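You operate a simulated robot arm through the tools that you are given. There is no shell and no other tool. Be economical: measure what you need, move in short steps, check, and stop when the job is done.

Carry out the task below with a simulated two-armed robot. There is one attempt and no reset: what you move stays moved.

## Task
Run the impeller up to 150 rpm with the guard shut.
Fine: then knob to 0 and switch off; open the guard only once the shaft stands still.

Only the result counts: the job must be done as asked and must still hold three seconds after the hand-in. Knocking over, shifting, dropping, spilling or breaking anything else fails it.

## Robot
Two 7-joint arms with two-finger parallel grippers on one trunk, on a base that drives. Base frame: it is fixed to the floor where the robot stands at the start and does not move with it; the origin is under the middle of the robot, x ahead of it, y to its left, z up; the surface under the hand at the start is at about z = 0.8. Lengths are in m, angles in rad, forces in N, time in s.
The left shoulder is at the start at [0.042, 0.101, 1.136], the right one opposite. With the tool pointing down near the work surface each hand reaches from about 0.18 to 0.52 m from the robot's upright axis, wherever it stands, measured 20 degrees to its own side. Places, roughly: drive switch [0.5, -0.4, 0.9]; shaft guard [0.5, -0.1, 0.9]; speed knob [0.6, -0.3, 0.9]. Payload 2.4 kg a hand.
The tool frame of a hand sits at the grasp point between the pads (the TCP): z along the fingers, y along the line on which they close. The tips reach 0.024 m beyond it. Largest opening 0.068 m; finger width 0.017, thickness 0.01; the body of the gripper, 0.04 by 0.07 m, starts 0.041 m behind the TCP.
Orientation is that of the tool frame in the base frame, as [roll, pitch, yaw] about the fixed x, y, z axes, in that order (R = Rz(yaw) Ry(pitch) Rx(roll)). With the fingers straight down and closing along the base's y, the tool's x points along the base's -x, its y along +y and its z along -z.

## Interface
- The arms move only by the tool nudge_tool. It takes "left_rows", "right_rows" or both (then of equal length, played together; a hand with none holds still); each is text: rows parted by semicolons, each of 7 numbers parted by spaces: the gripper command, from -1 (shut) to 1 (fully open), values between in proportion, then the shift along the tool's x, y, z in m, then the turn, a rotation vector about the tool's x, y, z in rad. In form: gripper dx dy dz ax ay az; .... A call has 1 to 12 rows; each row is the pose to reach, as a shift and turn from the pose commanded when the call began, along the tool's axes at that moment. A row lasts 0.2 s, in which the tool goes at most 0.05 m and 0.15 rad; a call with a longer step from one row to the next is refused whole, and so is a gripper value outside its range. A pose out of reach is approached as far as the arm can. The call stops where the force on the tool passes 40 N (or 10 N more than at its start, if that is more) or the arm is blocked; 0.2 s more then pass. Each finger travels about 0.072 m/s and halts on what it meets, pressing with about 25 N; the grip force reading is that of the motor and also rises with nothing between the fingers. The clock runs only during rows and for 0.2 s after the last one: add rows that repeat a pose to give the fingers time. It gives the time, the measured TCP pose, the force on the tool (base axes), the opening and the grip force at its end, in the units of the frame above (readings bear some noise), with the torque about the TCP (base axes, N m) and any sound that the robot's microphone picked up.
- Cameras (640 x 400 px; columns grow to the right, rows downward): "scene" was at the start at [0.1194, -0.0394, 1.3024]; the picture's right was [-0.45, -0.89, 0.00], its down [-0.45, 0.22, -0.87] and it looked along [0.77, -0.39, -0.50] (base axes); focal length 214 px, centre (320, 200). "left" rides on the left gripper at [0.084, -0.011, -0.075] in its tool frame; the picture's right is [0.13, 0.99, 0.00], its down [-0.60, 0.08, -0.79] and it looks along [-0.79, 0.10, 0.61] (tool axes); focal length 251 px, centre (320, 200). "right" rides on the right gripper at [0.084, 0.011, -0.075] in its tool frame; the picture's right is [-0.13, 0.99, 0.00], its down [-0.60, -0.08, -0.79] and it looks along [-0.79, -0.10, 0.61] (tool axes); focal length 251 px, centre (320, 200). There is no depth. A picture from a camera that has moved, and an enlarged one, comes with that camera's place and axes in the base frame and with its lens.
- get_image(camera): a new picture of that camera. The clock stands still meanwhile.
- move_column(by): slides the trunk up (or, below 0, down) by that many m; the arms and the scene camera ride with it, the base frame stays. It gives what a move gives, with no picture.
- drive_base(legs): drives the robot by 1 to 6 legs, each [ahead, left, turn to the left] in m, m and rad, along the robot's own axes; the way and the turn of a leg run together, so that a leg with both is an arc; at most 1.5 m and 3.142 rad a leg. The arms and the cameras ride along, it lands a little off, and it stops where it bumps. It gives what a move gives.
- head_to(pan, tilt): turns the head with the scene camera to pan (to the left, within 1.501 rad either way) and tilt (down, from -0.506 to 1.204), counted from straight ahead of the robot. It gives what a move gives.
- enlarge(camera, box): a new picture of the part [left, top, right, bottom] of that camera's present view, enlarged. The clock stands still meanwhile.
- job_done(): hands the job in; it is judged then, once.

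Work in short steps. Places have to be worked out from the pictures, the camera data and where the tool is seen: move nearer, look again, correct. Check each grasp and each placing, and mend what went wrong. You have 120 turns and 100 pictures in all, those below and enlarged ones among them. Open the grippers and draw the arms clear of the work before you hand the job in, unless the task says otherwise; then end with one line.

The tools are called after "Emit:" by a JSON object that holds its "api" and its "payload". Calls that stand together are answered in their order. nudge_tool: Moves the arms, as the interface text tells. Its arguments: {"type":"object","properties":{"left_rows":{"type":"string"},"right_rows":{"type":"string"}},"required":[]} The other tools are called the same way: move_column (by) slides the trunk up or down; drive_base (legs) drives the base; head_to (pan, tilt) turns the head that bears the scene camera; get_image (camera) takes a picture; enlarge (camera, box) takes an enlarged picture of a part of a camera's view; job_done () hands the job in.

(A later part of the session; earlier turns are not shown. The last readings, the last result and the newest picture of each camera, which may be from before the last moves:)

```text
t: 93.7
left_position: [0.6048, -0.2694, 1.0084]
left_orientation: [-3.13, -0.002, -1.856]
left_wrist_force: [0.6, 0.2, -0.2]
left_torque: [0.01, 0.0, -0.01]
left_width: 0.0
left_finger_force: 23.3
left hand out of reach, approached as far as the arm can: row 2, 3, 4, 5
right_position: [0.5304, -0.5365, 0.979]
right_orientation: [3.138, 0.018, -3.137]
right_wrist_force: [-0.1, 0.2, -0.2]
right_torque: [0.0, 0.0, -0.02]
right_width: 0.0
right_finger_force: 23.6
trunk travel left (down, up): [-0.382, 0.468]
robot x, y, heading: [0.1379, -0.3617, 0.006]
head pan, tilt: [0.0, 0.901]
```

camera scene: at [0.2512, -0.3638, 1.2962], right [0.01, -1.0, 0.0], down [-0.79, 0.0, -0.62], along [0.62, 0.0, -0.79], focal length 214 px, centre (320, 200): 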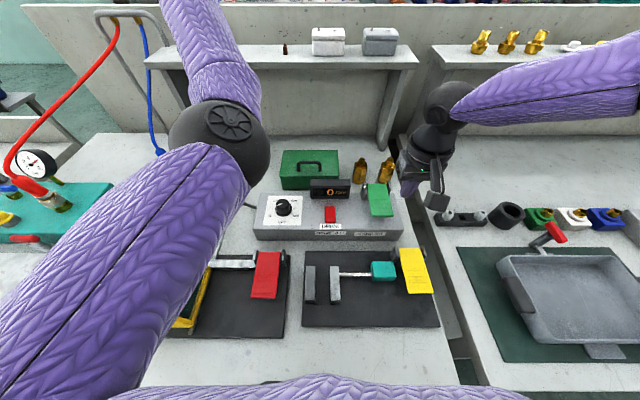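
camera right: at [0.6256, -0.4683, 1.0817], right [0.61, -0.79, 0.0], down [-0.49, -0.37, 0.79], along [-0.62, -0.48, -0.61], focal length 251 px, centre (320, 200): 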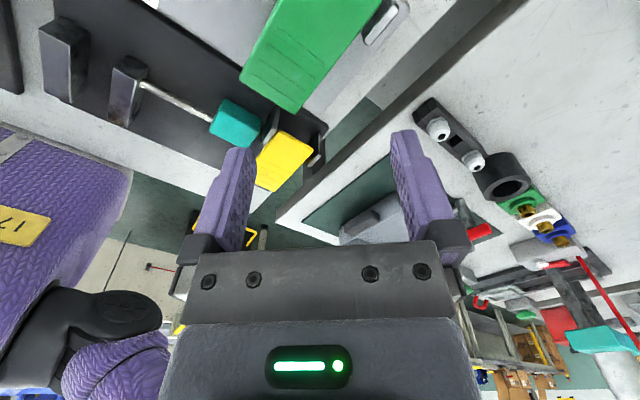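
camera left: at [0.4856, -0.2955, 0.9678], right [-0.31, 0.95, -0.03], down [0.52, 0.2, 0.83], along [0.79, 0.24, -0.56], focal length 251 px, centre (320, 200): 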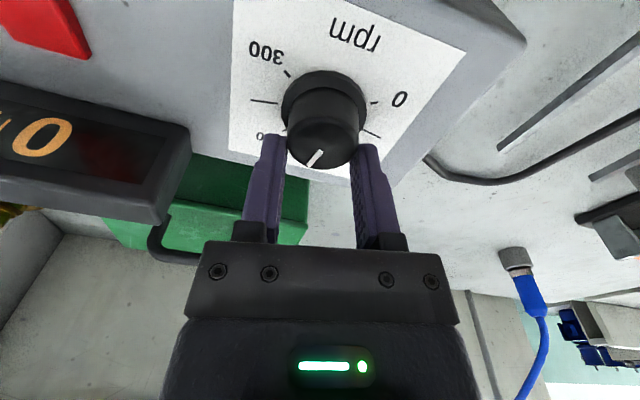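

Free again. Now down over the knob (tips staying above it) and unwind there.

Emit:
{"api": "nudge_tool", "payload": {"left_rows": "-1 0.004 0.011 0.02 0 0 0; -1 0.008 0.022 0.04 0 0 0; -1 0.011 0.032 0.06 0 0 0; -1 0.014 0.041 0.078 0 0 0; -1 0.014 0.041 0.078 0 0 0.14; -1 0.014 0.041 0.078 0 0 0.28; -1 0.014 0.041 0.078 0 0 0.42; -1 0.014 0.041 0.078 0 0 0.56; -1 0.014 0.041 0.078 0 0 0.7; -1 0.014 0.041 0.078 0 0 0.84; -1 0.014 0.041 0.078 0 0 0.98; -1 0.014 0.041 0.078 0 0 1.12"}}

Emit:
{"api": "get_image", "payload": {"camera": "scene"}}

```text
t: 96.3
left_position: [0.5627, -0.2723, 0.9285]
left_orientation: [-3.134, 0.015, -2.918]
left_wrist_force: [9.2, 1.5, -8.5]
left_torque: [0.09, -0.33, 0.0]
left_width: 0.0
left_finger_force: 23.5
left hand out of reach, approached as far as the arm can: row 1, 2, 3
right_position: [0.5307, -0.5368, 0.9795]
right_orientation: [3.139, 0.015, -3.137]
right_wrist_force: [0.0, 0.1, 0.5]
right_torque: [0.01, 0.01, -0.02]
right_width: 0.0
right_finger_force: 23.3
trunk travel left (down, up): [-0.382, 0.468]
robot x, y, heading: [0.1294, -0.3637, 0.006]
head pan, tilt: [0.0, 0.901]
stopped in row 12 (left hand): the force on the tool passed its limit at 63 N (the readings are from after the stop); the commanded pose is now the measured one
```

```text
10 pictures are left
camera scene: at [0.2513, -0.3639, 1.2962], right [0.01, -1.0, 0.0], down [-0.79, 0.0, -0.62], along [0.62, 0.0, -0.79], focal length 214 px, centre (320, 200)
```

scene: 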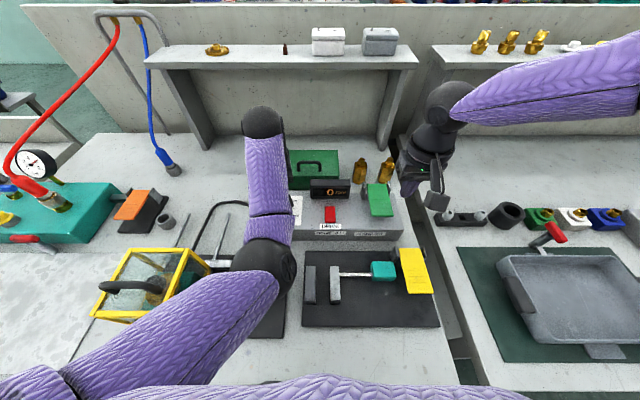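

The elbow now lies straight behind the hand, so I keep the left yaw around −2.5 (bracket beside the forearm), which still works for hooking. I relieve it, raise the trunk 0.15 m for clearance, and drive left to where the switch was reachable.

Emit:
{"api": "nudge_tool", "payload": {"left_rows": "-1 0 0 0 0 0 -0.13; -1 0 0 0 0 0 -0.26; -1 0 0 0 0 0 -0.38; -1 0 0 0 0 0 -0.38"}}

Emit:
{"api": "move_column", "payload": {"by": 0.15}}

Emit:
{"api": "drive_base", "payload": {"legs": [[-0.033, 0.216, 0]]}}

Emit:
{"api": "get_image", "payload": {"camera": "scene"}}

```text
t: 97.3
left_position: [0.5626, -0.2734, 0.9291]
left_orientation: [-3.129, 0.01, -2.536]
left_wrist_force: [-0.1, 0.5, 0.5]
left_torque: [0.0, -0.02, -0.03]
left_width: 0.0002
left_finger_force: 23.4
right_position: [0.5321, -0.5365, 0.9791]
right_orientation: [3.137, 0.017, -3.138]
right_wrist_force: [0.0, 0.5, 0.3]
right_torque: [-0.01, 0.05, -0.03]
right_width: 0.0001
right_finger_force: 23.8
trunk travel left (down, up): [-0.382, 0.468]
robot x, y, heading: [0.1378, -0.3647, 0.006]
head pan, tilt: [0.0, 0.901]
```

```text
t: 99.0
left_position: [0.5639, -0.2715, 0.9114]
left_orientation: [3.129, -0.028, -2.539]
left_wrist_force: [-12.0, -0.2, 28.4]
left_torque: [-0.01, 0.35, -0.01]
left_width: 0.0
left_finger_force: 23.7
right_position: [0.5341, -0.5369, 0.9612]
right_orientation: [3.136, -0.034, -3.136]
right_wrist_force: [-0.1, 0.4, -1.0]
right_torque: [0.01, -0.01, -0.03]
right_width: 0.0
right_finger_force: 23.7
trunk travel left (down, up): [-0.379, 0.471]
robot x, y, heading: [0.1318, -0.3649, 0.002]
head pan, tilt: [0.0, 0.901]
stopped: the force on the tool passed its limit at 44 N (the readings are from after the stop); the commanded pose is now the measured one
```

```text
t: 99.8
left_position: [0.5622, -0.2696, 0.9119]
left_orientation: [3.121, -0.023, -2.535]
left_wrist_force: [-0.6, 0.0, 0.8]
left_torque: [-0.01, 0.02, 0.03]
left_width: 0.0
left_finger_force: 23.3
right_position: [0.5326, -0.5355, 0.9594]
right_orientation: [3.133, -0.034, -3.139]
right_wrist_force: [0.5, 0.0, -0.2]
right_torque: [0.01, 0.02, -0.01]
right_width: 0.0001
right_finger_force: 23.6
trunk travel left (down, up): [-0.379, 0.471]
robot x, y, heading: [0.1307, -0.3557, 0.005]
head pan, tilt: [0.0, 0.901]
stopped in leg 1: the force on the tool passed its limit at 62 N (the readings are from after the stop); the commanded pose is now the measured one
```

```text
9 pictures are left
camera scene: at [0.2544, -0.3676, 1.2958], right [0.0, -1.0, -0.01], down [-0.79, 0.0, -0.61], along [0.61, 0.01, -0.79], focal length 214 px, centre (320, 200)
```

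scene: 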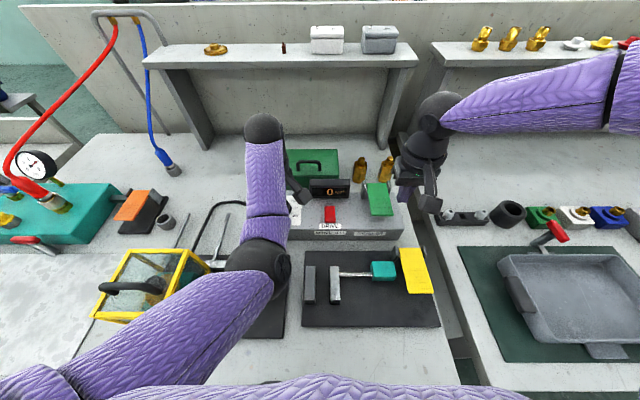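

Raising the trunk was blocked and the robot pitched slightly (probably the trunk meets the bench edge here), which put the left fingertips on the knob. I lift the left hand, and ease the trunk down 1 cm.

Emit:
{"api": "nudge_tool", "payload": {"left_rows": "-1 0 0 -0.015 0 0 0; -1 0 0 -0.03 0 0 0; -1 0 0 -0.045 0 0 0; -1 0 0 -0.06 0 0 0; -1 0 0 -0.06 0 0 0"}}

Emit:
{"api": "move_column", "payload": {"by": -0.01}}

```text
t: 101.0
left_position: [0.5841, -0.2697, 0.9607]
left_orientation: [3.119, -0.021, -2.534]
left_wrist_force: [1.5, 0.3, 0.1]
left_torque: [-0.03, -0.01, 0.01]
left_width: 0.0
left_finger_force: 23.9
left hand out of reach, approached as far as the arm can: row 2, 3, 4, 5
right_position: [0.5324, -0.5345, 0.9583]
right_orientation: [3.128, -0.034, -3.136]
right_wrist_force: [0.4, 0.6, 0.2]
right_torque: [0.01, 0.0, -0.01]
right_width: 0.0
right_finger_force: 23.1
trunk travel left (down, up): [-0.379, 0.471]
robot x, y, heading: [0.1307, -0.3573, 0.006]
head pan, tilt: [0.0, 0.901]
```

```text
t: 101.6
left_position: [0.5763, -0.2573, 0.9584]
left_orientation: [3.133, -0.018, -2.533]
left_wrist_force: [0.4, -0.1, -0.7]
left_torque: [0.02, 0.02, -0.01]
left_width: 0.0001
left_finger_force: 23.4
right_position: [0.5234, -0.5252, 0.9593]
right_orientation: [3.137, -0.022, -3.138]
right_wrist_force: [0.6, -0.2, -0.2]
right_torque: [0.05, 0.05, 0.0]
right_width: 0.0001
right_finger_force: 23.7
trunk travel left (down, up): [-0.369, 0.481]
robot x, y, heading: [0.1297, -0.3536, 0.005]
head pan, tilt: [0.0, 0.901]
```

The tilt is relaxing. I lower another 1.5 cm and then drive straight back 4 cm.

Emit:
{"api": "move_column", "payload": {"by": -0.015}}

Emit:
{"api": "drive_base", "payload": {"legs": [[-0.04, 0, 0]]}}

Emit:
{"api": "get_image", "payload": {"camera": "scene"}}

```text
t: 102.2
left_position: [0.5758, -0.2578, 0.9409]
left_orientation: [3.134, -0.019, -2.535]
left_wrist_force: [0.6, -0.1, 1.4]
left_torque: [-0.01, 0.0, 0.02]
left_width: 0.0
left_finger_force: 23.4
right_position: [0.5222, -0.526, 0.9424]
right_orientation: [3.139, -0.02, -3.137]
right_wrist_force: [-0.1, 0.8, -0.1]
right_torque: [-0.04, 0.02, 0.02]
right_width: 0.0001
right_finger_force: 23.1
trunk travel left (down, up): [-0.354, 0.496]
robot x, y, heading: [0.1286, -0.3576, 0.007]
head pan, tilt: [0.0, 0.901]
```

```text
t: 103.1
left_position: [0.5347, -0.2596, 0.9412]
left_orientation: [3.134, -0.017, -2.535]
left_wrist_force: [0.1, -0.4, -0.3]
left_torque: [0.0, -0.03, 0.0]
left_width: 0.0
left_finger_force: 23.7
right_position: [0.4811, -0.5273, 0.9432]
right_orientation: [3.139, -0.021, -3.138]
right_wrist_force: [0.1, -0.6, -0.3]
right_torque: [0.02, 0.04, -0.03]
right_width: 0.0
right_finger_force: 23.6
trunk travel left (down, up): [-0.354, 0.496]
robot x, y, heading: [0.0894, -0.3553, 0.002]
head pan, tilt: [0.0, 0.901]
```

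```text
8 pictures are left
camera scene: at [0.2017, -0.3554, 1.2748], right [0.0, -1.0, 0.0], down [-0.78, 0.0, -0.62], along [0.62, 0.0, -0.78], focal length 214 px, centre (320, 200)
```

scene: 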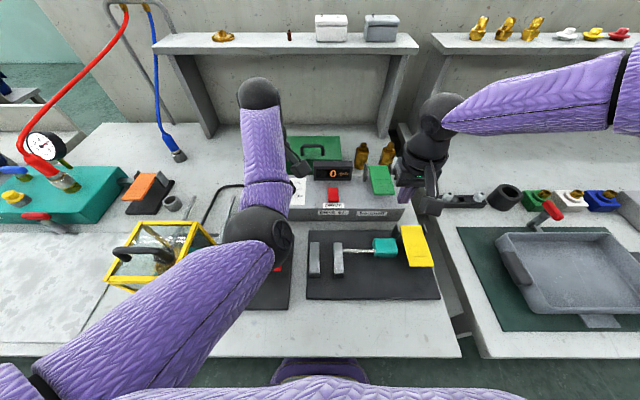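

The robot is level again and free of the bench. Now I raise the trunk 0.1 m for clearance.

Emit:
{"api": "move_column", "payload": {"by": 0.1}}

```text
t: 104.5
left_position: [0.5358, -0.2598, 1.041]
left_orientation: [3.135, -0.018, -2.534]
left_wrist_force: [-0.1, -0.3, -0.6]
left_torque: [-0.03, 0.02, 0.01]
left_width: 0.0003
left_finger_force: 23.0
right_position: [0.4811, -0.5275, 1.0421]
right_orientation: [3.139, -0.022, -3.138]
right_wrist_force: [0.6, -0.4, 0.7]
right_torque: [-0.03, -0.02, 0.0]
right_width: 0.0
right_finger_force: 23.4
trunk travel left (down, up): [-0.454, 0.396]
robot x, y, heading: [0.0896, -0.3561, 0.003]
head pan, tilt: [0.0, 0.901]
```

Raised freely. Now I drive left 0.2 m (and ahead 1 cm) to the pose from which the switch was reached before.

Emit:
{"api": "drive_base", "payload": {"legs": [[0.01, 0.206, 0]]}}

Emit:
{"api": "get_image", "payload": {"camera": "scene"}}

```text
t: 106.1
left_position: [0.544, -0.0542, 1.041]
left_orientation: [3.134, -0.018, -2.534]
left_wrist_force: [-1.1, -1.1, -0.2]
left_torque: [-0.02, -0.01, -0.01]
left_width: 0.0003
left_finger_force: 23.2
right_position: [0.49, -0.3206, 1.0427]
right_orientation: [3.14, -0.021, -3.137]
right_wrist_force: [0.2, 0.0, -0.3]
right_torque: [0.0, 0.0, 0.0]
right_width: 0.0
right_finger_force: 23.5
trunk travel left (down, up): [-0.454, 0.396]
robot x, y, heading: [0.0974, -0.1543, 0.005]
head pan, tilt: [0.0, 0.901]
```

```text
7 pictures are left
camera scene: at [0.1974, -0.1499, 1.3754], right [0.01, -1.0, 0.0], down [-0.78, -0.01, -0.62], along [0.62, 0.0, -0.78], focal length 214 px, centre (320, 200)
```

scene: 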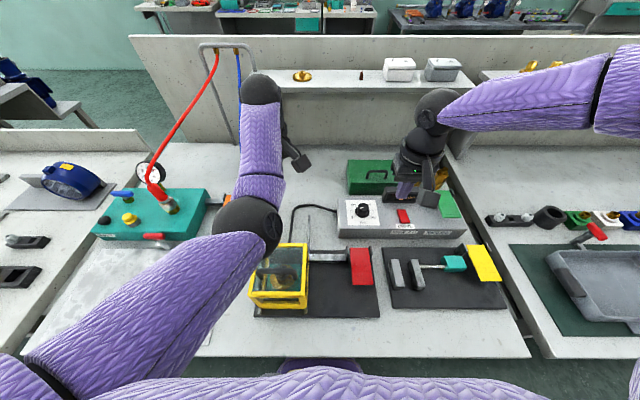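

Guard intact, hands clear. I bring the right hand over the near end of the rocker (0.531,-0.387).

Emit:
{"api": "nudge_tool", "payload": {"right_rows": "-1 -0.01 -0.016 0.01 0 0 0; -1 -0.02 -0.033 0.03 0 0 0; -1 -0.03 -0.05 0.05 0 0 0; -1 -0.041 -0.066 0.08 0 0 0; -1 -0.041 -0.066 0.11 0 0 0; -1 -0.041 -0.066 0.125 0 0 0; -1 -0.041 -0.066 0.125 0 0 0"}}

Emit:
{"api": "enlarge", "payload": {"camera": "scene", "box": [330, 150, 450, 240]}}

```text
t: 107.7
left_position: [0.5448, -0.0547, 1.0401]
left_orientation: [3.134, -0.016, -2.534]
left_wrist_force: [0.6, 0.9, 0.9]
left_torque: [0.01, -0.01, 0.0]
left_width: 0.0
left_finger_force: 23.8
right_position: [0.483, -0.3999, 0.9704]
right_orientation: [3.138, -0.022, -3.135]
right_wrist_force: [-0.4, -0.5, 0.0]
right_torque: [0.01, 0.02, -0.02]
right_width: 0.0
right_finger_force: 23.7
right hand out of reach, approached as far as the arm can: row 2, 3, 4, 5, 6, 7
trunk travel left (down, up): [-0.454, 0.396]
robot x, y, heading: [0.0988, -0.1489, 0.004]
head pan, tilt: [0.0, 0.901]
```

```text
4.44 times, centred on (390, 195) of scene
camera zoom: at [0.1974, -0.1508, 1.3754], right [0.01, -1.0, 0.0], down [-0.78, 0.0, -0.62], along [0.62, 0.0, -0.78], focal length 953 px, centre (9, 222)
```

zoom: 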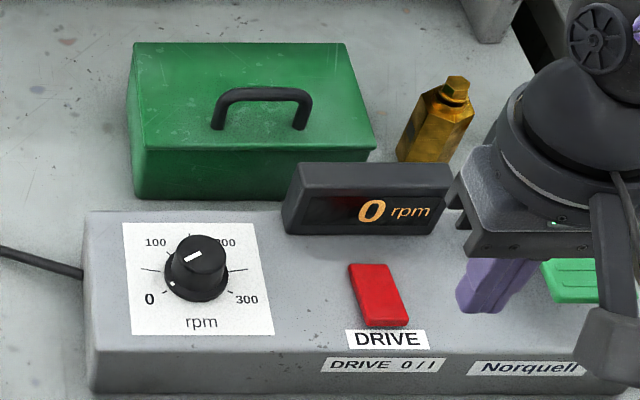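

Knob is on 0, display 0. The trunk is too high for the switch: I raise the right hand, lower the trunk 0.09 m, and drive 3.5 cm ahead.

Emit:
{"api": "nudge_tool", "payload": {"left_rows": "-1 0 0 -0.01 0 0 0; -1 0 0 -0.02 0 0 0; -1 0 0 -0.03 0 0 0; -1 0 0 -0.04 0 0 0", "right_rows": "-1 0 0 -0.03 0 0 0; -1 0 0 -0.06 0 0 0; -1 0 0 -0.09 0 0 0; -1 0 0 -0.1 0 0 0"}}

Emit:
{"api": "move_column", "payload": {"by": -0.1}}

Emit:
{"api": "drive_base", "payload": {"legs": [[0.03, 0.0, 0]]}}

```text
t: 108.7
left_position: [0.5503, -0.0536, 1.079]
left_orientation: [3.133, -0.018, -2.534]
left_wrist_force: [0.5, 0.5, 0.8]
left_torque: [-0.02, 0.0, 0.0]
left_width: 0.0001
left_finger_force: 23.6
left hand out of reach, approached as far as the arm can: row 4
right_position: [0.4876, -0.3989, 1.0729]
right_orientation: [3.14, -0.024, -3.136]
right_wrist_force: [-0.6, -0.3, 0.0]
right_torque: [0.02, 0.01, 0.0]
right_width: 0.0
right_finger_force: 23.4
trunk travel left (down, up): [-0.454, 0.396]
robot x, y, heading: [0.0951, -0.1506, 0.005]
head pan, tilt: [0.0, 0.901]
```

```text
t: 110.0
left_position: [0.5535, -0.0545, 0.963]
left_orientation: [3.113, -0.048, -2.532]
left_wrist_force: [0.1, -0.4, -0.7]
left_torque: [-0.02, 0.03, 0.0]
left_width: 0.0
left_finger_force: 23.8
right_position: [0.487, -0.3992, 0.9719]
right_orientation: [3.141, -0.02, -3.136]
right_wrist_force: [1.2, 0.1, 0.0]
right_torque: [-0.02, 0.03, 0.02]
right_width: 0.0
right_finger_force: 23.2
trunk travel left (down, up): [-0.354, 0.496]
robot x, y, heading: [0.0972, -0.1493, 0.004]
head pan, tilt: [0.0, 0.901]
```

```text
t: 110.8
left_position: [0.5846, -0.0541, 0.9629]
left_orientation: [3.113, -0.051, -2.532]
left_wrist_force: [0.3, -0.2, 0.3]
left_torque: [-0.01, 0.0, 0.02]
left_width: 0.0
left_finger_force: 23.4
right_position: [0.5189, -0.3986, 0.9733]
right_orientation: [3.14, -0.022, -3.136]
right_wrist_force: [0.1, 0.6, -0.1]
right_torque: [0.02, 0.0, 0.01]
right_width: 0.0
right_finger_force: 23.1
trunk travel left (down, up): [-0.354, 0.496]
robot x, y, heading: [0.1289, -0.1516, 0.005]
head pan, tilt: [0.0, 0.901]
```

The left arm is being deflected, probably its elbow touches the guard handle. I move the left hand up and outward (+y) to clear it.

Emit:
{"api": "nudge_tool", "payload": {"left_rows": "-1 0 0 -0.02 0 0 0; -1 0 0 -0.035 0 0 0; -1 -0.014 0.02 -0.04 0 0 0; -1 -0.028 0.04 -0.04 0 0 0; -1 -0.042 0.06 -0.04 0 0 0; -1 -0.057 0.082 -0.04 0 0 0; -1 -0.057 0.082 -0.04 0 0 0"}}

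Emit:
{"api": "get_image", "payload": {"camera": "scene"}}

```text
t: 112.4
left_position: [0.5873, 0.047, 1.0021]
left_orientation: [3.114, -0.049, -2.535]
left_wrist_force: [0.2, 0.3, -0.4]
left_torque: [0.01, 0.04, 0.03]
left_width: 0.0
left_finger_force: 23.7
left hand out of reach, approached as far as the arm can: row 1, 2, 3
right_position: [0.5179, -0.3995, 0.9727]
right_orientation: [3.14, -0.02, -3.137]
right_wrist_force: [0.1, -0.8, 0.2]
right_torque: [0.01, 0.0, -0.01]
right_width: 0.0
right_finger_force: 23.2
trunk travel left (down, up): [-0.354, 0.496]
robot x, y, heading: [0.129, -0.1503, 0.005]
head pan, tilt: [0.0, 0.901]
```

```text
5 pictures are left
camera scene: at [0.2415, -0.1504, 1.2747], right [0.01, -1.0, 0.0], down [-0.78, 0.0, -0.62], along [0.62, 0.0, -0.78], focal length 214 px, centre (320, 200)
```

scene: 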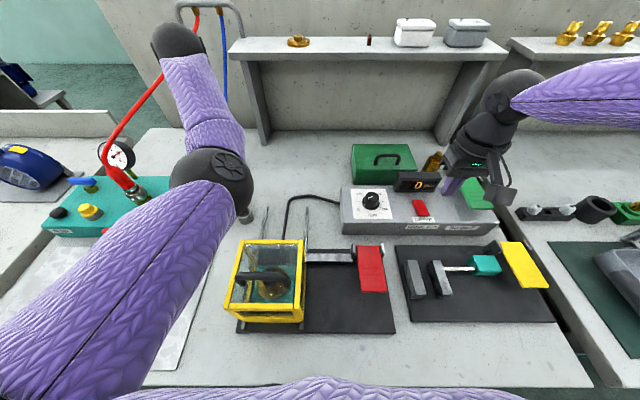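

Guard untouched, left arm clear of it. Now I press the near end of the rocker with the right hand.

Emit:
{"api": "nudge_tool", "payload": {"right_rows": "-1 -0.012 0.0125 0.02 0 0 0; -1 -0.012 0.0125 0.05 0 0 0; -1 -0.012 0.0125 0.067 0 0 0; -1 -0.012 0.0125 0.075 0 0 0; -1 -0.012 0.0125 0.079 0 0 0; -1 -0.012 0.0125 0.083 0 0 0; -1 -0.012 0.0125 0.087 0 0 0; -1 -0.012 0.0125 0.09 0 0 0"}}

```text
t: 114.1
left_position: [0.5834, 0.0471, 1.0028]
left_orientation: [3.115, -0.046, -2.535]
left_wrist_force: [0.0, -0.3, 0.2]
left_torque: [-0.01, -0.01, -0.03]
left_width: 0.0
left_finger_force: 23.6
right_position: [0.5274, -0.387, 0.8894]
right_orientation: [3.139, -0.01, -3.136]
right_wrist_force: [-11.7, -1.0, 25.4]
right_torque: [-0.04, 0.06, 0.28]
right_width: 0.0
right_finger_force: 23.4
trunk travel left (down, up): [-0.354, 0.496]
robot x, y, heading: [0.1303, -0.1534, 0.001]
head pan, tilt: [0.0, 0.901]
stopped in row 8 (right hand): the force on the tool passed its limit at 48 N (the readings are from after the stop); the commanded pose is now the measured one
```

Pressed to a stop (tip z≈0.865). I lift off and check that the display has gone dark.

Emit:
{"api": "nudge_tool", "payload": {"right_rows": "-1 0 0 -0.02 0 0 0; -1 0 0 -0.05 0 0 0; -1 0 0 -0.09 0 0 0; -1 0 -0.02 -0.11 0 0 0"}}

Emit:
{"api": "enlarge", "payload": {"camera": "scene", "box": [220, 150, 480, 330]}}

```text
t: 115.1
left_position: [0.5871, 0.0473, 1.002]
left_orientation: [3.112, -0.048, -2.534]
left_wrist_force: [0.5, 0.3, -0.6]
left_torque: [-0.03, 0.01, 0.01]
left_width: 0.0
left_finger_force: 23.3
right_position: [0.5307, -0.4077, 0.999]
right_orientation: [3.14, -0.014, -3.137]
right_wrist_force: [-0.3, 0.4, -0.3]
right_torque: [0.01, 0.0, 0.0]
right_width: 0.0
right_finger_force: 23.4
trunk travel left (down, up): [-0.354, 0.496]
robot x, y, heading: [0.1267, -0.1542, 0.008]
head pan, tilt: [0.0, 0.901]
```

```text
2.22 times, centred on (350, 240) of scene
camera zoom: at [0.2413, -0.1507, 1.2747], right [0.01, -1.0, 0.0], down [-0.78, 0.0, -0.62], along [0.62, 0.0, -0.78], focal length 477 px, centre (253, 111)
```

zoom: 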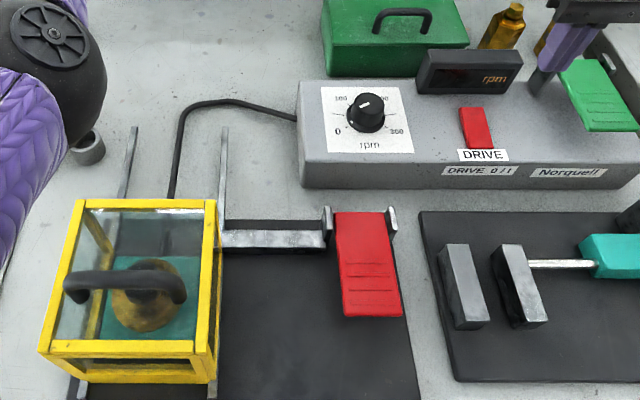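

Display dark, knob 0, switch off; the shaft has stood at 0 for many seconds. For opening the guard I first need the left arm in a cleaner posture: I bring that hand up and back.

Emit:
{"api": "nudge_tool", "payload": {"left_rows": "-1 0.012 0.008 -0.015 0 0 0; -1 0.024 0.016 -0.03 0 0 0; -1 0.036 0.024 -0.045 0 0 0; -1 0.048 0.032 -0.06 0 0 0; -1 0.06 0.04 -0.075 0 0 0; -1 0.072 0.048 -0.09 0 0 0; -1 0.084 0.056 -0.105 0 0 0; -1 0.096 0.064 -0.12 0 0 0; -1 0.108 0.072 -0.135 0 0 0; -1 0.112 0.078 -0.15 0 0 0"}}

```text
t: 115.4
left_position: [0.5835, 0.0479, 1.0071]
left_orientation: [3.117, -0.036, -2.521]
left_wrist_force: [7.2, 3.8, -7.0]
left_torque: [0.19, 0.18, 0.23]
left_width: 0.0002
left_finger_force: 23.3
right_position: [0.5286, -0.4066, 0.9978]
right_orientation: [3.139, -0.014, -3.137]
right_wrist_force: [0.1, 0.3, 0.3]
right_torque: [0.01, 0.0, 0.01]
right_width: 0.0
right_finger_force: 23.4
trunk travel left (down, up): [-0.354, 0.496]
robot x, y, heading: [0.1279, -0.1526, 0.005]
head pan, tilt: [0.0, 0.901]
stopped in row 1 (left hand): the force on the tool passed its limit at 62 N (the readings are from after the stop); the commanded pose is now the measured one
```

The left hand is close to the blue hose here, so I avoid manoeuvring in this place. I drive back 0.08 m and raise the trunk 0.1 m, to have free room to sort out the left arm.

Emit:
{"api": "drive_base", "payload": {"legs": [[-0.08, -0.05, 0]]}}

Emit:
{"api": "move_column", "payload": {"by": 0.15}}

```text
t: 116.5
left_position: [0.5035, -0.0041, 1.0077]
left_orientation: [3.116, -0.038, -2.521]
left_wrist_force: [17.7, 3.3, -11.8]
left_torque: [0.51, 0.61, 0.93]
left_width: 0.0
left_finger_force: 23.4
right_position: [0.4505, -0.4575, 0.999]
right_orientation: [3.14, -0.014, -3.137]
right_wrist_force: [0.5, 0.3, -1.2]
right_torque: [-0.01, -0.01, -0.03]
right_width: 0.0
right_finger_force: 23.2
trunk travel left (down, up): [-0.354, 0.496]
robot x, y, heading: [0.0523, -0.2021, 0.007]
head pan, tilt: [0.0, 0.901]
```

```text
t: 118.2
left_position: [0.5048, -0.0029, 1.1575]
left_orientation: [3.112, -0.039, -2.521]
left_wrist_force: [-0.6, 0.2, 0.3]
left_torque: [0.0, -0.04, 0.0]
left_width: 0.0002
left_finger_force: 24.0
right_position: [0.4515, -0.4582, 1.148]
right_orientation: [3.14, -0.014, -3.136]
right_wrist_force: [0.2, 0.1, 0.5]
right_torque: [0.02, 0.02, 0.0]
right_width: 0.0002
right_finger_force: 23.8
trunk travel left (down, up): [-0.504, 0.346]
robot x, y, heading: [0.0508, -0.2036, 0.007]
head pan, tilt: [0.0, 0.901]
```

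Free room now, no contact force. I tilt the left fingers forward to open the angle between bracket and forearm, lifting a little.

Emit:
{"api": "nudge_tool", "payload": {"left_rows": "-1 0 0 0 0 -0.13 0; -1 0 0 0 0 -0.26 0; -1 0 0 -0.01 0 -0.39 0; -1 0 0 -0.02 0 -0.52 0; -1 0 0 -0.02 0 -0.65 0; -1 0 0 -0.02 0 -0.65 0"}}

Emit:
{"api": "nudge_tool", "payload": {"left_rows": "-1 0 0 0 0 0 0.13; -1 0 0 0 0 0 0.26; -1 0 0 0 0 0 0.39; -1 0 0 0 0 0 0.52; -1 0 0 0 0 0 0.65; -1 0 0 0 0 0 0.78"}}

```text
t: 119.6
left_position: [0.5041, -0.0029, 1.1784]
left_orientation: [3.11, 0.613, -2.539]
left_wrist_force: [0.0, -0.3, -0.6]
left_torque: [0.03, 0.01, 0.03]
left_width: 0.0
left_finger_force: 23.7
right_position: [0.4515, -0.4581, 1.1486]
right_orientation: [3.141, -0.015, -3.136]
right_wrist_force: [0.3, -0.6, 0.4]
right_torque: [0.01, 0.02, -0.02]
right_width: 0.0001
right_finger_force: 23.5
trunk travel left (down, up): [-0.504, 0.346]
robot x, y, heading: [0.0488, -0.2056, 0.009]
head pan, tilt: [0.0, 0.901]
```

```text
t: 121.0
left_position: [0.505, -0.0026, 1.1763]
left_orientation: [2.666, 0.399, 2.873]
left_wrist_force: [-0.6, 0.5, 0.8]
left_torque: [0.02, 0.02, 0.01]
left_width: 0.0003
left_finger_force: 23.6
right_position: [0.4521, -0.4576, 1.1471]
right_orientation: [3.14, -0.015, -3.136]
right_wrist_force: [0.5, 0.1, 0.1]
right_torque: [0.02, -0.02, 0.03]
right_width: 0.0004
right_finger_force: 23.5
trunk travel left (down, up): [-0.504, 0.346]
robot x, y, heading: [0.0481, -0.2033, 0.005]
head pan, tilt: [0.0, 0.901]
```

It passed the forearm without contact. Now I straighten the left tool to vertical.

Emit:
{"api": "nudge_tool", "payload": {"left_rows": "-1 0 0 0 0.094 0.079 0.019; -1 0 0 0 0.188 0.158 0.038; -1 0 0 0 0.282 0.237 0.057; -1 0 0 0 0.376 0.316 0.076; -1 0 0 0 0.47 0.395 0.095; -1 0 0 0 0.47 0.395 0.095"}}

Emit:
{"api": "get_image", "payload": {"camera": "scene"}}

```text
t: 122.4
left_position: [0.5044, -0.0036, 1.1774]
left_orientation: [-3.139, -0.004, 2.874]
left_wrist_force: [0.0, 0.8, 1.0]
left_torque: [0.01, -0.01, -0.02]
left_width: 0.0002
left_finger_force: 23.1
right_position: [0.4519, -0.4574, 1.1487]
right_orientation: [3.138, -0.014, -3.136]
right_wrist_force: [0.1, 0.4, 0.1]
right_torque: [0.01, 0.02, -0.01]
right_width: 0.0
right_finger_force: 23.9
trunk travel left (down, up): [-0.504, 0.346]
robot x, y, heading: [0.0478, -0.2022, 0.004]
head pan, tilt: [0.0, 0.901]
```

```text
3 pictures are left
camera scene: at [0.1435, -0.2019, 1.4256], right [0.01, -1.0, 0.0], down [-0.78, -0.01, -0.62], along [0.62, 0.0, -0.78], focal length 214 px, centre (320, 200)
```

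scene: 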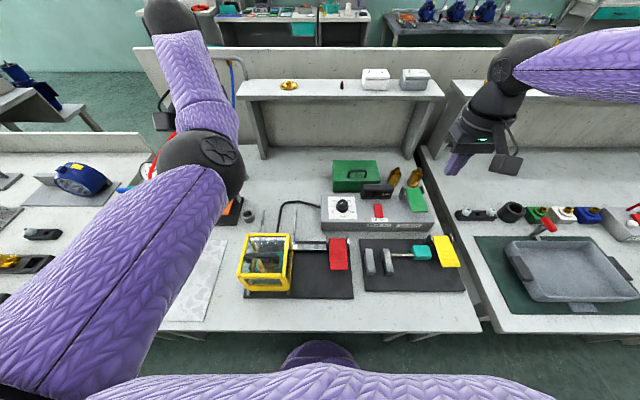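

The left arm is sorted (vertical, contact-free). I position the robot at about (0.03,-0.15), then put the left hand in front of the guard handle and the right above the paddle, still high.

Emit:
{"api": "drive_base", "payload": {"legs": [[-0.018, 0.052, 0]]}}

Emit:
{"api": "nudge_tool", "payload": {"left_rows": "-1 0.014 -0.015 0 0 0 -0.03; -1 0.028 -0.03 0 0 0 -0.06; -1 0.042 -0.045 0 0 0 -0.09; -1 0.056 -0.061 0 0 0 -0.12; -1 0.07 -0.077 0 0 0 -0.15; -1 0.085 -0.094 0 0 0 -0.18; -1 0.1 -0.112 0 0 0 -0.21; -1 0.115 -0.13 0 0 0 -0.24; -1 0.1315 -0.148 0 0 0 -0.268; -1 0.1315 -0.148 0 0 0 -0.268", "right_rows": "-1 0.007 0.017 0 0 0 0; -1 0.014 0.034 0 0 0 0; -1 0.021 0.051 0 0 0 0; -1 0.028 0.068 0 0 0 0; -1 0.035 0.085 0 0 0 0; -1 0.042 0.103 0 0 0 0; -1 0.049 0.12 0 0 0 0; -1 0.056 0.138 0 0 0 0; -1 0.062 0.155 0 0 0 0; -1 0.062 0.155 0 0 0 0"}}

```text
t: 123.4
left_position: [0.4867, 0.0498, 1.1774]
left_orientation: [-3.141, -0.003, 2.877]
left_wrist_force: [-0.2, -0.8, -0.2]
left_torque: [-0.04, -0.05, 0.01]
left_width: 0.0
left_finger_force: 23.9
right_position: [0.4325, -0.4044, 1.1487]
right_orientation: [-3.141, -0.014, -3.136]
right_wrist_force: [0.6, 1.2, 0.2]
right_torque: [0.01, -0.01, -0.02]
right_width: 0.0001
right_finger_force: 23.4
trunk travel left (down, up): [-0.504, 0.346]
robot x, y, heading: [0.0295, -0.1538, 0.005]
head pan, tilt: [0.0, 0.901]
```

```text
t: 125.4
left_position: [0.4814, -0.0219, 1.1467]
left_orientation: [3.135, 0.007, 3.115]
left_wrist_force: [0.2, 0.7, -0.2]
left_torque: [-0.04, -0.04, -0.05]
left_width: 0.0
left_finger_force: 23.5
left hand out of reach, approached as far as the arm can: row 2, 3, 4, 5, 6, 7, 8, 9
right_position: [0.3724, -0.2579, 1.1481]
right_orientation: [3.14, -0.013, -3.134]
right_wrist_force: [0.3, 0.7, 0.0]
right_torque: [-0.01, -0.03, 0.0]
right_width: 0.0
right_finger_force: 24.0
trunk travel left (down, up): [-0.504, 0.346]
robot x, y, heading: [0.0321, -0.152, 0.006]
head pan, tilt: [0.0, 0.901]
stopped in row 9 (left hand): the force on the tool passed its limit at 90 N (the readings are from after the stop); the commanded pose is now the measured one
```

The left arm cannot fold back at this height. With the hand lower relative to the shoulder it should; I lower it to z≈1.0 (still above the handle) and then draw it back over the guard.

Emit:
{"api": "nudge_tool", "payload": {"left_rows": "-1 0 -0.008 0.025 0 0 0; -1 0 -0.016 0.05 0 0 0; -1 0 -0.024 0.075 0 0 0; -1 0 -0.03 0.1 0 0 0; -1 0 -0.035 0.125 0 0 0; -1 0 -0.035 0.14 0 0 0; -1 0.027 -0.035 0.14 0 0 0; -1 0.054 -0.035 0.14 0 0 0; -1 0.081 -0.035 0.14 0 0 0; -1 0.108 -0.035 0.14 0 0 0; -1 0.135 -0.035 0.14 0 0 0; -1 0.16 -0.035 0.14 0 0 0"}}

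```text
t: 127.6
left_position: [0.4054, -0.0369, 1.0336]
left_orientation: [3.105, 0.114, -3.14]
left_wrist_force: [14.8, 2.3, -11.4]
left_torque: [0.14, -0.24, 0.19]
left_width: 0.0001
left_finger_force: 23.7
left hand out of reach, approached as far as the arm can: row 11
right_position: [0.3731, -0.2567, 1.1492]
right_orientation: [3.138, -0.014, -3.134]
right_wrist_force: [1.0, 0.1, 0.3]
right_torque: [-0.02, 0.0, 0.01]
right_width: 0.0
right_finger_force: 23.4
trunk travel left (down, up): [-0.504, 0.346]
robot x, y, heading: [0.0293, -0.1534, 0.008]
head pan, tilt: [0.0, 0.901]
stopped in row 11 (left hand): the force on the tool passed its limit at 72 N (the readings are from after the stop); the commanded pose is now the measured one
```

Good progress; the bracket meets the forearm again. I turn the wrist 0.4 rad, tilt the fingers slightly forward, and continue drawing back.

Emit:
{"api": "nudge_tool", "payload": {"left_rows": "-1 -0.01 0 0 0 -0.05 0.1; -1 -0.01 0 0 0 -0.1 0.2; -1 -0.01 0 0 0 -0.15 0.3; -1 -0.01 0 0 0 -0.2 0.4; -1 0.01 -0.004 0 0 -0.25 0.45; -1 0.03 -0.008 0 0 -0.3 0.5; -1 0.05 -0.012 0 0 -0.35 0.5; -1 0.07 -0.016 0 0 -0.35 0.5; -1 0.09 -0.02 0 0 -0.35 0.5; -1 0.1 -0.02 0 0 -0.35 0.5"}}

```text
t: 129.3
left_position: [0.3999, -0.0538, 1.0905]
left_orientation: [2.853, 0.584, 2.538]
left_wrist_force: [0.1, 0.5, 0.1]
left_torque: [0.01, -0.01, -0.03]
left_width: 0.0
left_finger_force: 22.8
right_position: [0.372, -0.2559, 1.1485]
right_orientation: [3.14, -0.014, -3.135]
right_wrist_force: [0.5, -0.2, 0.1]
right_torque: [-0.01, 0.0, 0.04]
right_width: 0.0001
right_finger_force: 23.1
trunk travel left (down, up): [-0.504, 0.346]
robot x, y, heading: [0.0276, -0.1494, 0.008]
head pan, tilt: [0.0, 0.901]
stopped in row 8 (left hand): the arm was blocked; the commanded pose is now the measured one
```

I use the base instead: driving back 0.078 m puts the left hand in front of the handle with the arm comfortably extended; then I straighten the left tool partly.

Emit:
{"api": "drive_base", "payload": {"legs": [[-0.078, 0, 0]]}}

Emit:
{"api": "nudge_tool", "payload": {"left_rows": "-1 0 0 0 0.042 0.121 0; -1 0 0 0 0.084 0.242 0; -1 0 0 0 0.126 0.363 0; -1 0 0 0 0.126 0.363 0"}}

```text
t: 130.3
left_position: [0.3197, -0.0558, 1.0923]
left_orientation: [2.856, 0.584, 2.537]
left_wrist_force: [0.1, 0.0, 0.6]
left_torque: [0.0, 0.02, 0.01]
left_width: 0.0
left_finger_force: 23.3
right_position: [0.2943, -0.2577, 1.1494]
right_orientation: [3.141, -0.012, -3.135]
right_wrist_force: [0.2, 0.3, -0.3]
right_torque: [-0.02, 0.01, -0.02]
right_width: 0.0001
right_finger_force: 23.8
trunk travel left (down, up): [-0.504, 0.346]
robot x, y, heading: [-0.0472, -0.1494, 0.004]
head pan, tilt: [0.0, 0.901]
```

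```text
t: 131.3
left_position: [0.3335, -0.0446, 1.0723]
left_orientation: [2.991, 0.218, 2.625]
left_wrist_force: [-0.6, -0.2, -0.5]
left_torque: [0.01, -0.02, 0.04]
left_width: 0.0
left_finger_force: 23.7
left hand out of reach, approached as far as the arm can: row 3, 4
right_position: [0.2952, -0.2568, 1.1491]
right_orientation: [3.14, -0.015, -3.135]
right_wrist_force: [-0.2, -0.1, 0.4]
right_torque: [0.0, -0.03, 0.01]
right_width: 0.0003
right_finger_force: 23.9
trunk travel left (down, up): [-0.504, 0.346]
robot x, y, heading: [-0.0467, -0.1485, 0.007]
head pan, tilt: [0.0, 0.901]
```

I back up 2 cm more and lower the trunk 0.11 m so the left fingertips come down just in front of the handle bar (handle at x≈0.35).

Emit:
{"api": "drive_base", "payload": {"legs": [[-0.02, 0, 0]]}}

Emit:
{"api": "move_column", "payload": {"by": -0.11}}

Emit:
{"api": "nudge_tool", "payload": {"right_rows": "-1 -0.025 0.002 0 0 0 0; -1 -0.05 0.004 0 0 0 0; -1 -0.075 0.006 0 0 0 0; -1 -0.097 0.006 0.02 0 0 0; -1 -0.097 0.006 0.05 0 0 0; -1 -0.097 0.006 0.08 0 0 0; -1 -0.097 0.006 0.11 0 0 0; -1 -0.097 0.006 0.13 0 0 0"}}

Emit:
{"api": "enlarge", "payload": {"camera": "scene", "box": [180, 170, 420, 400]}}

```text
t: 132.1
left_position: [0.3131, -0.0467, 1.0749]
left_orientation: [2.993, 0.226, 2.624]
left_wrist_force: [0.0, 0.1, -0.1]
left_torque: [-0.01, -0.02, 0.0]
left_width: 0.0
left_finger_force: 23.8
right_position: [0.2738, -0.2573, 1.1501]
right_orientation: [3.139, -0.012, -3.137]
right_wrist_force: [-0.5, -0.3, 0.1]
right_torque: [0.03, -0.02, 0.01]
right_width: 0.0
right_finger_force: 23.0
trunk travel left (down, up): [-0.504, 0.346]
robot x, y, heading: [-0.0655, -0.1527, 0.005]
head pan, tilt: [0.0, 0.901]
```

```text
t: 133.5
left_position: [0.316, -0.0386, 0.9597]
left_orientation: [2.977, 0.212, 2.632]
left_wrist_force: [-0.2, 0.5, 0.3]
left_torque: [-0.01, -0.02, 0.04]
left_width: 0.0001
left_finger_force: 23.4
right_position: [0.2738, -0.2574, 1.0395]
right_orientation: [3.141, -0.013, -3.136]
right_wrist_force: [0.0, 0.3, 1.0]
right_torque: [0.0, 0.01, -0.02]
right_width: 0.0
right_finger_force: 23.3
trunk travel left (down, up): [-0.394, 0.456]
robot x, y, heading: [-0.0646, -0.1498, 0.007]
head pan, tilt: [0.0, 0.901]
```

```text
t: 135.3
left_position: [0.3171, -0.0386, 0.9618]
left_orientation: [2.978, 0.215, 2.633]
left_wrist_force: [-0.1, -0.4, -0.1]
left_torque: [-0.03, 0.02, 0.02]
left_width: 0.0
left_finger_force: 23.7
right_position: [0.3152, -0.3005, 0.9564]
right_orientation: [3.14, -0.014, -3.137]
right_wrist_force: [1.2, 0.4, -0.4]
right_torque: [0.03, 0.0, 0.02]
right_width: 0.0
right_finger_force: 23.9
right hand out of reach, approached as far as the arm can: row 2, 3, 4, 5, 6, 7, 8
trunk travel left (down, up): [-0.394, 0.456]
robot x, y, heading: [-0.068, -0.1531, 0.006]
head pan, tilt: [0.0, 0.901]
```

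```text
1.74 times, centred on (300, 285) of scene
camera zoom: at [0.0393, -0.1495, 1.3151], right [0.01, -1.0, 0.0], down [-0.78, 0.0, -0.62], along [0.62, 0.0, -0.78], focal length 373 px, centre (355, 52)
```

zoom: 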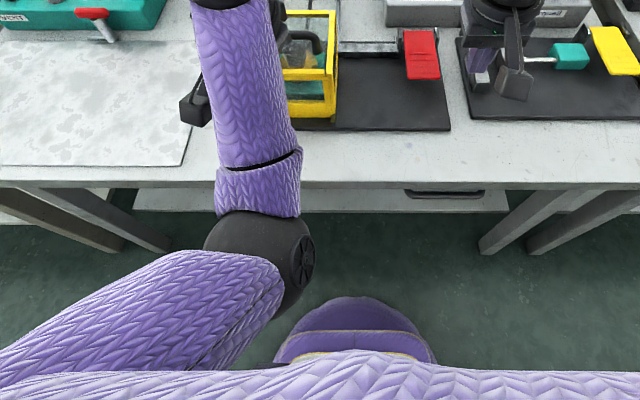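

Left arm now has a good posture (elbow out front). The right hand is at its inward limit, so I use the tilt trick again, and shift the left hand 1.5 cm toward the handle's middle.

Emit:
{"api": "nudge_tool", "payload": {"left_rows": "-1 -0.0015 -0.003 0 0 0 0; -1 -0.003 -0.006 0 0 0 0; -1 -0.005 -0.01 0 0 0 0; -1 -0.007 -0.013 0 0 0 0; -1 -0.007 -0.013 0 0 0 0; -1 -0.007 -0.013 0 0 0 0; -1 -0.007 -0.013 0 0 0 0; -1 -0.007 -0.013 0 0 0 0", "right_rows": "-1 0 0 0 -0.12 0 0; -1 0 0 0 -0.24 0 0; -1 0 0 0 -0.36 0 0; -1 -0.014 0.01 0 -0.48 0 0; -1 -0.028 0.02 0 -0.55 0 0; -1 -0.042 0.031 0 -0.55 0 0; -1 -0.057 0.042 0.01 -0.55 0 0; -1 -0.057 0.042 0.026 -0.55 0 0"}}

```text
t: 137.1
left_position: [0.3175, -0.0536, 0.962]
left_orientation: [2.97, 0.217, 2.63]
left_wrist_force: [-0.1, 0.2, -0.2]
left_torque: [-0.03, 0.02, 0.02]
left_width: 0.0
left_finger_force: 23.8
right_position: [0.3385, -0.2744, 0.9608]
right_orientation: [2.59, -0.015, -3.136]
right_wrist_force: [-0.3, -1.2, 0.6]
right_torque: [-0.02, 0.0, -0.02]
right_width: 0.0
right_finger_force: 23.3
right hand out of reach, approached as far as the arm can: row 5, 6, 7, 8
trunk travel left (down, up): [-0.394, 0.456]
robot x, y, heading: [-0.0673, -0.1518, 0.009]
head pan, tilt: [0.0, 0.901]
```

The right needs the robot a little closer. I draw the left hand back 6 cm (free air) and then drive 6 cm ahead.

Emit:
{"api": "nudge_tool", "payload": {"left_rows": "-1 0.013 -0.0075 0.0025 0 0 0; -1 0.026 -0.015 0.005 0 0 0; -1 0.039 -0.022 0.008 0 0 0; -1 0.051 -0.029 0.012 0 0 0; -1 0.051 -0.029 0.012 0 0 0", "right_rows": "-1 0.01 0 0 0 0 0; -1 0.02 0 0 0 0 0; -1 0.03 0 0 0 0 0; -1 0.04 0 0 0 0 0; -1 0.04 0 0 0 0 0"}}

```text
t: 137.8
left_position: [0.3211, -0.0487, 0.9997]
left_orientation: [2.879, 0.357, 2.617]
left_wrist_force: [0.6, -0.1, 0.1]
left_torque: [0.02, 0.01, 0.03]
left_width: 0.0
left_finger_force: 23.5
right_position: [0.3137, -0.2724, 0.9612]
right_orientation: [2.589, -0.015, -3.135]
right_wrist_force: [0.1, 0.2, 0.1]
right_torque: [0.01, -0.03, -0.01]
right_width: 0.0001
right_finger_force: 23.7
trunk travel left (down, up): [-0.394, 0.456]
robot x, y, heading: [-0.065, -0.1516, 0.001]
head pan, tilt: [0.0, 0.901]
stopped in row 3 (left hand): the arm was blocked; the commanded pose is now the measured one
```

The left forearm is limited by the bench edge, so instead I shift the robot 5 cm left to give the right arm room, then re-place both hands.

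Emit:
{"api": "drive_base", "payload": {"legs": [[0, 0.05, 0]]}}

Emit:
{"api": "nudge_tool", "payload": {"left_rows": "-1 -0.002 -0.012 0 0 0 0; -1 -0.004 -0.025 0 0 0 0; -1 -0.006 -0.037 0 0 0 0; -1 -0.008 -0.05 0 0 0 0; -1 -0.0096 -0.0592 0.008 0.02 0.05 0; -1 -0.0096 -0.0592 0.018 0.035 0.1 0; -1 -0.0096 -0.0592 0.0298 0.05 0.14 0; -1 -0.0096 -0.0592 0.0298 0.05 0.14 0", "right_rows": "-1 -0.01 -0.008 0 0 0 0; -1 -0.02 -0.016 0 0 0 0; -1 -0.03 -0.024 0 0 0 0; -1 -0.04 -0.032 0 0 0 0; -1 -0.051 -0.04 0 0 0 0; -1 -0.051 -0.046 0.005 0 0 0; -1 -0.051 -0.052 0.016 0 0 0; -1 -0.051 -0.052 0.016 0 0 0"}}

```text
t: 138.8
left_position: [0.3202, 0.0021, 0.998]
left_orientation: [2.879, 0.354, 2.614]
left_wrist_force: [-0.3, -0.1, -0.2]
left_torque: [-0.01, -0.03, 0.03]
left_width: 0.0
left_finger_force: 24.5
right_position: [0.3131, -0.2227, 0.9606]
right_orientation: [2.591, -0.015, -3.136]
right_wrist_force: [-0.2, -0.6, -1.4]
right_torque: [-0.01, 0.01, 0.03]
right_width: 0.0
right_finger_force: 23.4
trunk travel left (down, up): [-0.394, 0.456]
robot x, y, heading: [-0.069, -0.1046, 0.002]
head pan, tilt: [0.0, 0.901]
```

```text
t: 140.6
left_position: [0.3185, -0.0411, 0.9582]
left_orientation: [2.906, 0.207, 2.655]
left_wrist_force: [-0.7, 0.8, 0.2]
left_torque: [0.01, 0.01, -0.01]
left_width: 0.0
left_finger_force: 23.5
right_position: [0.3333, -0.255, 0.9503]
right_orientation: [2.59, -0.013, -3.135]
right_wrist_force: [-0.6, 0.1, 1.0]
right_torque: [0.0, 0.0, 0.0]
right_width: 0.0
right_finger_force: 23.6
right hand out of reach, approached as far as the arm can: row 3, 4, 5, 6, 7, 8
trunk travel left (down, up): [-0.394, 0.456]
robot x, y, heading: [-0.0679, -0.0981, 0.002]
head pan, tilt: [0.0, 0.901]
```

The tilt may now hurt rather than help. I straighten the right tool and try reaching over the paddle again.

Emit:
{"api": "nudge_tool", "payload": {"right_rows": "-1 0 0 0 0.13 0 0; -1 0 0 0 0.26 0 0; -1 -0.008 0 0 0.39 0 0; -1 -0.016 0 0 0.5 0 0; -1 -0.024 0 0 0.5 0 0; -1 -0.034 0 0 0.5 0 0; -1 -0.034 0 0 0.5 0 0"}}

```text
t: 142.2
left_position: [0.3194, -0.0412, 0.9605]
left_orientation: [2.905, 0.212, 2.656]
left_wrist_force: [-0.5, 0.3, -0.2]
left_torque: [0.0, -0.02, 0.0]
left_width: 0.0
left_finger_force: 23.6
right_position: [0.3401, -0.2672, 0.9644]
right_orientation: [3.091, -0.014, -3.136]
right_wrist_force: [-0.3, -0.6, -0.2]
right_torque: [-0.01, 0.01, 0.0]
right_width: 0.0
right_finger_force: 24.4
right hand out of reach, approached as far as the arm can: row 3, 4, 5, 6, 7
trunk travel left (down, up): [-0.394, 0.456]
robot x, y, heading: [-0.0656, -0.102, 0.003]
head pan, tilt: [0.0, 0.901]
```

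Lowering the trunk should help the right arm; I lift the left hand 6 cm first so its height ends the same, then lower 6 cm.

Emit:
{"api": "nudge_tool", "payload": {"left_rows": "-1 0.003 0.004 -0.018 0 0 0; -1 0.006 0.008 -0.036 0 0 0; -1 0.009 0.012 -0.054 0 0 0; -1 0.01 0.013 -0.06 0 0 0"}}

Emit:
{"api": "move_column", "payload": {"by": -0.06}}

Emit:
{"api": "nudge_tool", "payload": {"right_rows": "-1 -0.006 0.003 0 0 0 0; -1 -0.012 0.006 0 0 0 0; -1 -0.018 0.009 0 0 0 0; -1 -0.024 0.011 0 0 0 0; -1 -0.024 0.011 0 0 0 0"}}

```text
t: 143.2
left_position: [0.3233, -0.034, 0.9694]
left_orientation: [2.917, 0.212, 2.656]
left_wrist_force: [-0.6, 0.1, 0.2]
left_torque: [-0.03, 0.01, 0.0]
left_width: 0.0
left_finger_force: 23.7
left hand out of reach, approached as far as the arm can: row 1, 2, 3, 4
right_position: [0.3399, -0.2664, 0.9652]
right_orientation: [3.089, -0.015, -3.135]
right_wrist_force: [-0.6, -0.3, 0.6]
right_torque: [-0.01, -0.02, -0.04]
right_width: 0.0002
right_finger_force: 24.0
trunk travel left (down, up): [-0.394, 0.456]
robot x, y, heading: [-0.0686, -0.0989, 0.006]
head pan, tilt: [0.0, 0.901]
```

```text
t: 143.7
left_position: [0.3294, -0.0341, 0.9516]
left_orientation: [2.901, 0.227, 2.652]
left_wrist_force: [-1.2, -6.2, 10.9]
left_torque: [-0.16, 0.09, 0.02]
left_width: 0.0001
left_finger_force: 23.9
right_position: [0.338, -0.2687, 0.9393]
right_orientation: [3.091, -0.016, -3.136]
right_wrist_force: [0.9, -0.2, 0.4]
right_torque: [0.0, 0.0, 0.02]
right_width: 0.0001
right_finger_force: 23.9
trunk travel left (down, up): [-0.372, 0.477]
robot x, y, heading: [-0.0675, -0.0962, 0.004]
head pan, tilt: [0.0, 0.901]
stopped: the force on the tool passed its limit at 77 N (the readings are from after the stop); the commanded pose is now the measured one
```

```text
t: 144.9
left_position: [0.3261, -0.0324, 0.9521]
left_orientation: [2.904, 0.225, 2.653]
left_wrist_force: [-1.7, -2.5, 16.6]
left_torque: [-0.09, 0.02, -0.03]
left_width: 0.0
left_finger_force: 23.4
right_position: [0.3443, -0.2656, 0.946]
right_orientation: [3.09, -0.016, -3.134]
right_wrist_force: [-0.2, 0.5, -0.8]
right_torque: [-0.01, -0.03, -0.02]
right_width: 0.0002
right_finger_force: 23.5
right hand out of reach, approached as far as the arm can: row 2, 3, 4, 5
trunk travel left (down, up): [-0.372, 0.477]
robot x, y, heading: [-0.0683, -0.1004, 0.001]
head pan, tilt: [0.0, 0.901]
```

The left fingertips rest lightly on the guard top. I raise the trunk and back well away from the bench to restore both arms to their original postures in free space.

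Emit:
{"api": "move_column", "payload": {"by": 0.15}}

Emit:
{"api": "drive_base", "payload": {"legs": [[-0.4, 0, 0]]}}

```text
t: 146.7
left_position: [0.328, -0.0343, 1.1006]
left_orientation: [2.912, 0.226, 2.651]
left_wrist_force: [0.5, 0.1, 0.2]
left_torque: [0.0, 0.02, 0.02]
left_width: 0.0
left_finger_force: 23.6
right_position: [0.3429, -0.2647, 1.1161]
right_orientation: [3.092, 0.034, -3.135]
right_wrist_force: [-0.3, -0.7, 0.4]
right_torque: [-0.03, -0.04, 0.01]
right_width: 0.0001
right_finger_force: 24.0
trunk travel left (down, up): [-0.522, 0.327]
robot x, y, heading: [-0.0681, -0.0978, 0.008]
head pan, tilt: [0.0, 0.901]
```

```text
t: 149.2
left_position: [-0.0709, -0.0374, 1.1003]
left_orientation: [2.91, 0.224, 2.652]
left_wrist_force: [-0.1, -0.2, 0.8]
left_torque: [0.0, 0.01, -0.01]
left_width: 0.0
left_finger_force: 23.4
right_position: [-0.0556, -0.2667, 1.1177]
right_orientation: [3.091, 0.034, -3.132]
right_wrist_force: [-0.3, 0.3, 0.0]
right_torque: [-0.04, -0.01, 0.0]
right_width: 0.0002
right_finger_force: 23.6
trunk travel left (down, up): [-0.522, 0.327]
robot x, y, heading: [-0.4672, -0.1036, 0.006]
head pan, tilt: [0.0, 0.901]
```

In free space now. I sweep the left hand outward and up so the elbow swings to the outside, straightening the tool.

Emit:
{"api": "nudge_tool", "payload": {"left_rows": "-1 0.019 0.024 -0.0075 0.02 0.019 0; -1 0.037 0.048 -0.015 0.04 0.038 0; -1 0.056 0.072 -0.022 0.06 0.056 0; -1 0.075 0.097 -0.03 0.08 0.075 0; -1 0.093 0.121 -0.037 0.1 0.094 0; -1 0.112 0.145 -0.045 0.12 0.112 0; -1 0.131 0.169 -0.052 0.14 0.13 0.01; -1 0.15 0.193 -0.06 0.16 0.15 0.015; -1 0.168 0.217 -0.067 0.18 0.168 0.02; -1 0.187 0.242 -0.075 0.2 0.187 0.025; -1 0.206 0.266 -0.082 0.22 0.206 0.026; -1 0.2243 0.29 -0.0894 0.2316 0.224 0.026"}}

```text
t: 151.8
left_position: [-0.1707, 0.3146, 1.2008]
left_orientation: [-3.141, -0.001, 2.652]
left_wrist_force: [-0.4, 0.3, -0.2]
left_torque: [-0.04, 0.0, 0.02]
left_width: 0.0
left_finger_force: 23.3
left hand out of reach, approached as far as the arm can: row 2, 3, 4, 5, 6, 7
right_position: [-0.0557, -0.2659, 1.1174]
right_orientation: [3.09, 0.036, -3.132]
right_wrist_force: [-0.3, 1.2, 0.3]
right_torque: [0.04, 0.02, 0.02]
right_width: 0.0
right_finger_force: 23.5
trunk travel left (down, up): [-0.522, 0.327]
robot x, y, heading: [-0.4688, -0.1029, 0.007]
head pan, tilt: [0.0, 0.901]
```

Vertical and free. Now I bring both hands to their original start postures (relative to the robot).

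Emit:
{"api": "nudge_tool", "payload": {"left_rows": "-1 -0.011 -0.024 -0.014 0 0 -0.04; -1 -0.022 -0.048 -0.028 0 0 -0.08; -1 -0.033 -0.072 -0.042 0 0 -0.12; -1 -0.043 -0.096 -0.057 0 0 -0.16; -1 -0.054 -0.12 -0.071 0 0 -0.2; -1 -0.065 -0.144 -0.085 0 0 -0.24; -1 -0.076 -0.168 -0.099 0 0 -0.28; -1 -0.087 -0.192 -0.113 0 0 -0.32; -1 -0.098 -0.216 -0.127 0 0 -0.36; -1 -0.108 -0.24 -0.142 0 0 -0.4; -1 -0.119 -0.264 -0.156 0 0 -0.44; -1 -0.13 -0.2874 -0.17 0 0 -0.487", "right_rows": "-1 0.0146 -0.0117 -0.0208 0 0 0; -1 0.0292 -0.0233 -0.0417 0 0 0; -1 0.0438 -0.035 -0.0625 0 0 0; -1 0.0583 -0.0467 -0.0833 0 0 0; -1 0.0729 -0.0583 -0.1042 0 0 0; -1 0.0875 -0.07 -0.125 0 0 0; -1 0.1021 -0.0817 -0.1458 0 0 0; -1 0.1167 -0.0933 -0.1667 0 0 0; -1 0.1313 -0.105 -0.1875 0 0 0; -1 0.1458 -0.1167 -0.2083 0 0 0; -1 0.1604 -0.1283 -0.2292 0 0 0; -1 0.175 -0.14 -0.25 0.03 0 0"}}

```text
t: 154.3
left_position: [-0.1811, 0.1708, 1.3787]
left_orientation: [-3.14, -0.002, 3.11]
left_wrist_force: [-0.2, 0.3, 0.9]
left_torque: [0.02, -0.03, -0.01]
left_width: 0.0001
left_finger_force: 23.7
left hand out of reach, approached as far as the arm can: row 6, 7, 8, 9, 10, 11, 12
right_position: [-0.238, -0.4205, 1.3539]
right_orientation: [3.121, 0.032, -3.133]
right_wrist_force: [-0.5, 0.8, -0.5]
right_torque: [0.01, 0.01, 0.0]
right_width: 0.0
right_finger_force: 23.6
trunk travel left (down, up): [-0.522, 0.327]
robot x, y, heading: [-0.469, -0.1072, 0.007]
head pan, tilt: [0.0, 0.901]
```

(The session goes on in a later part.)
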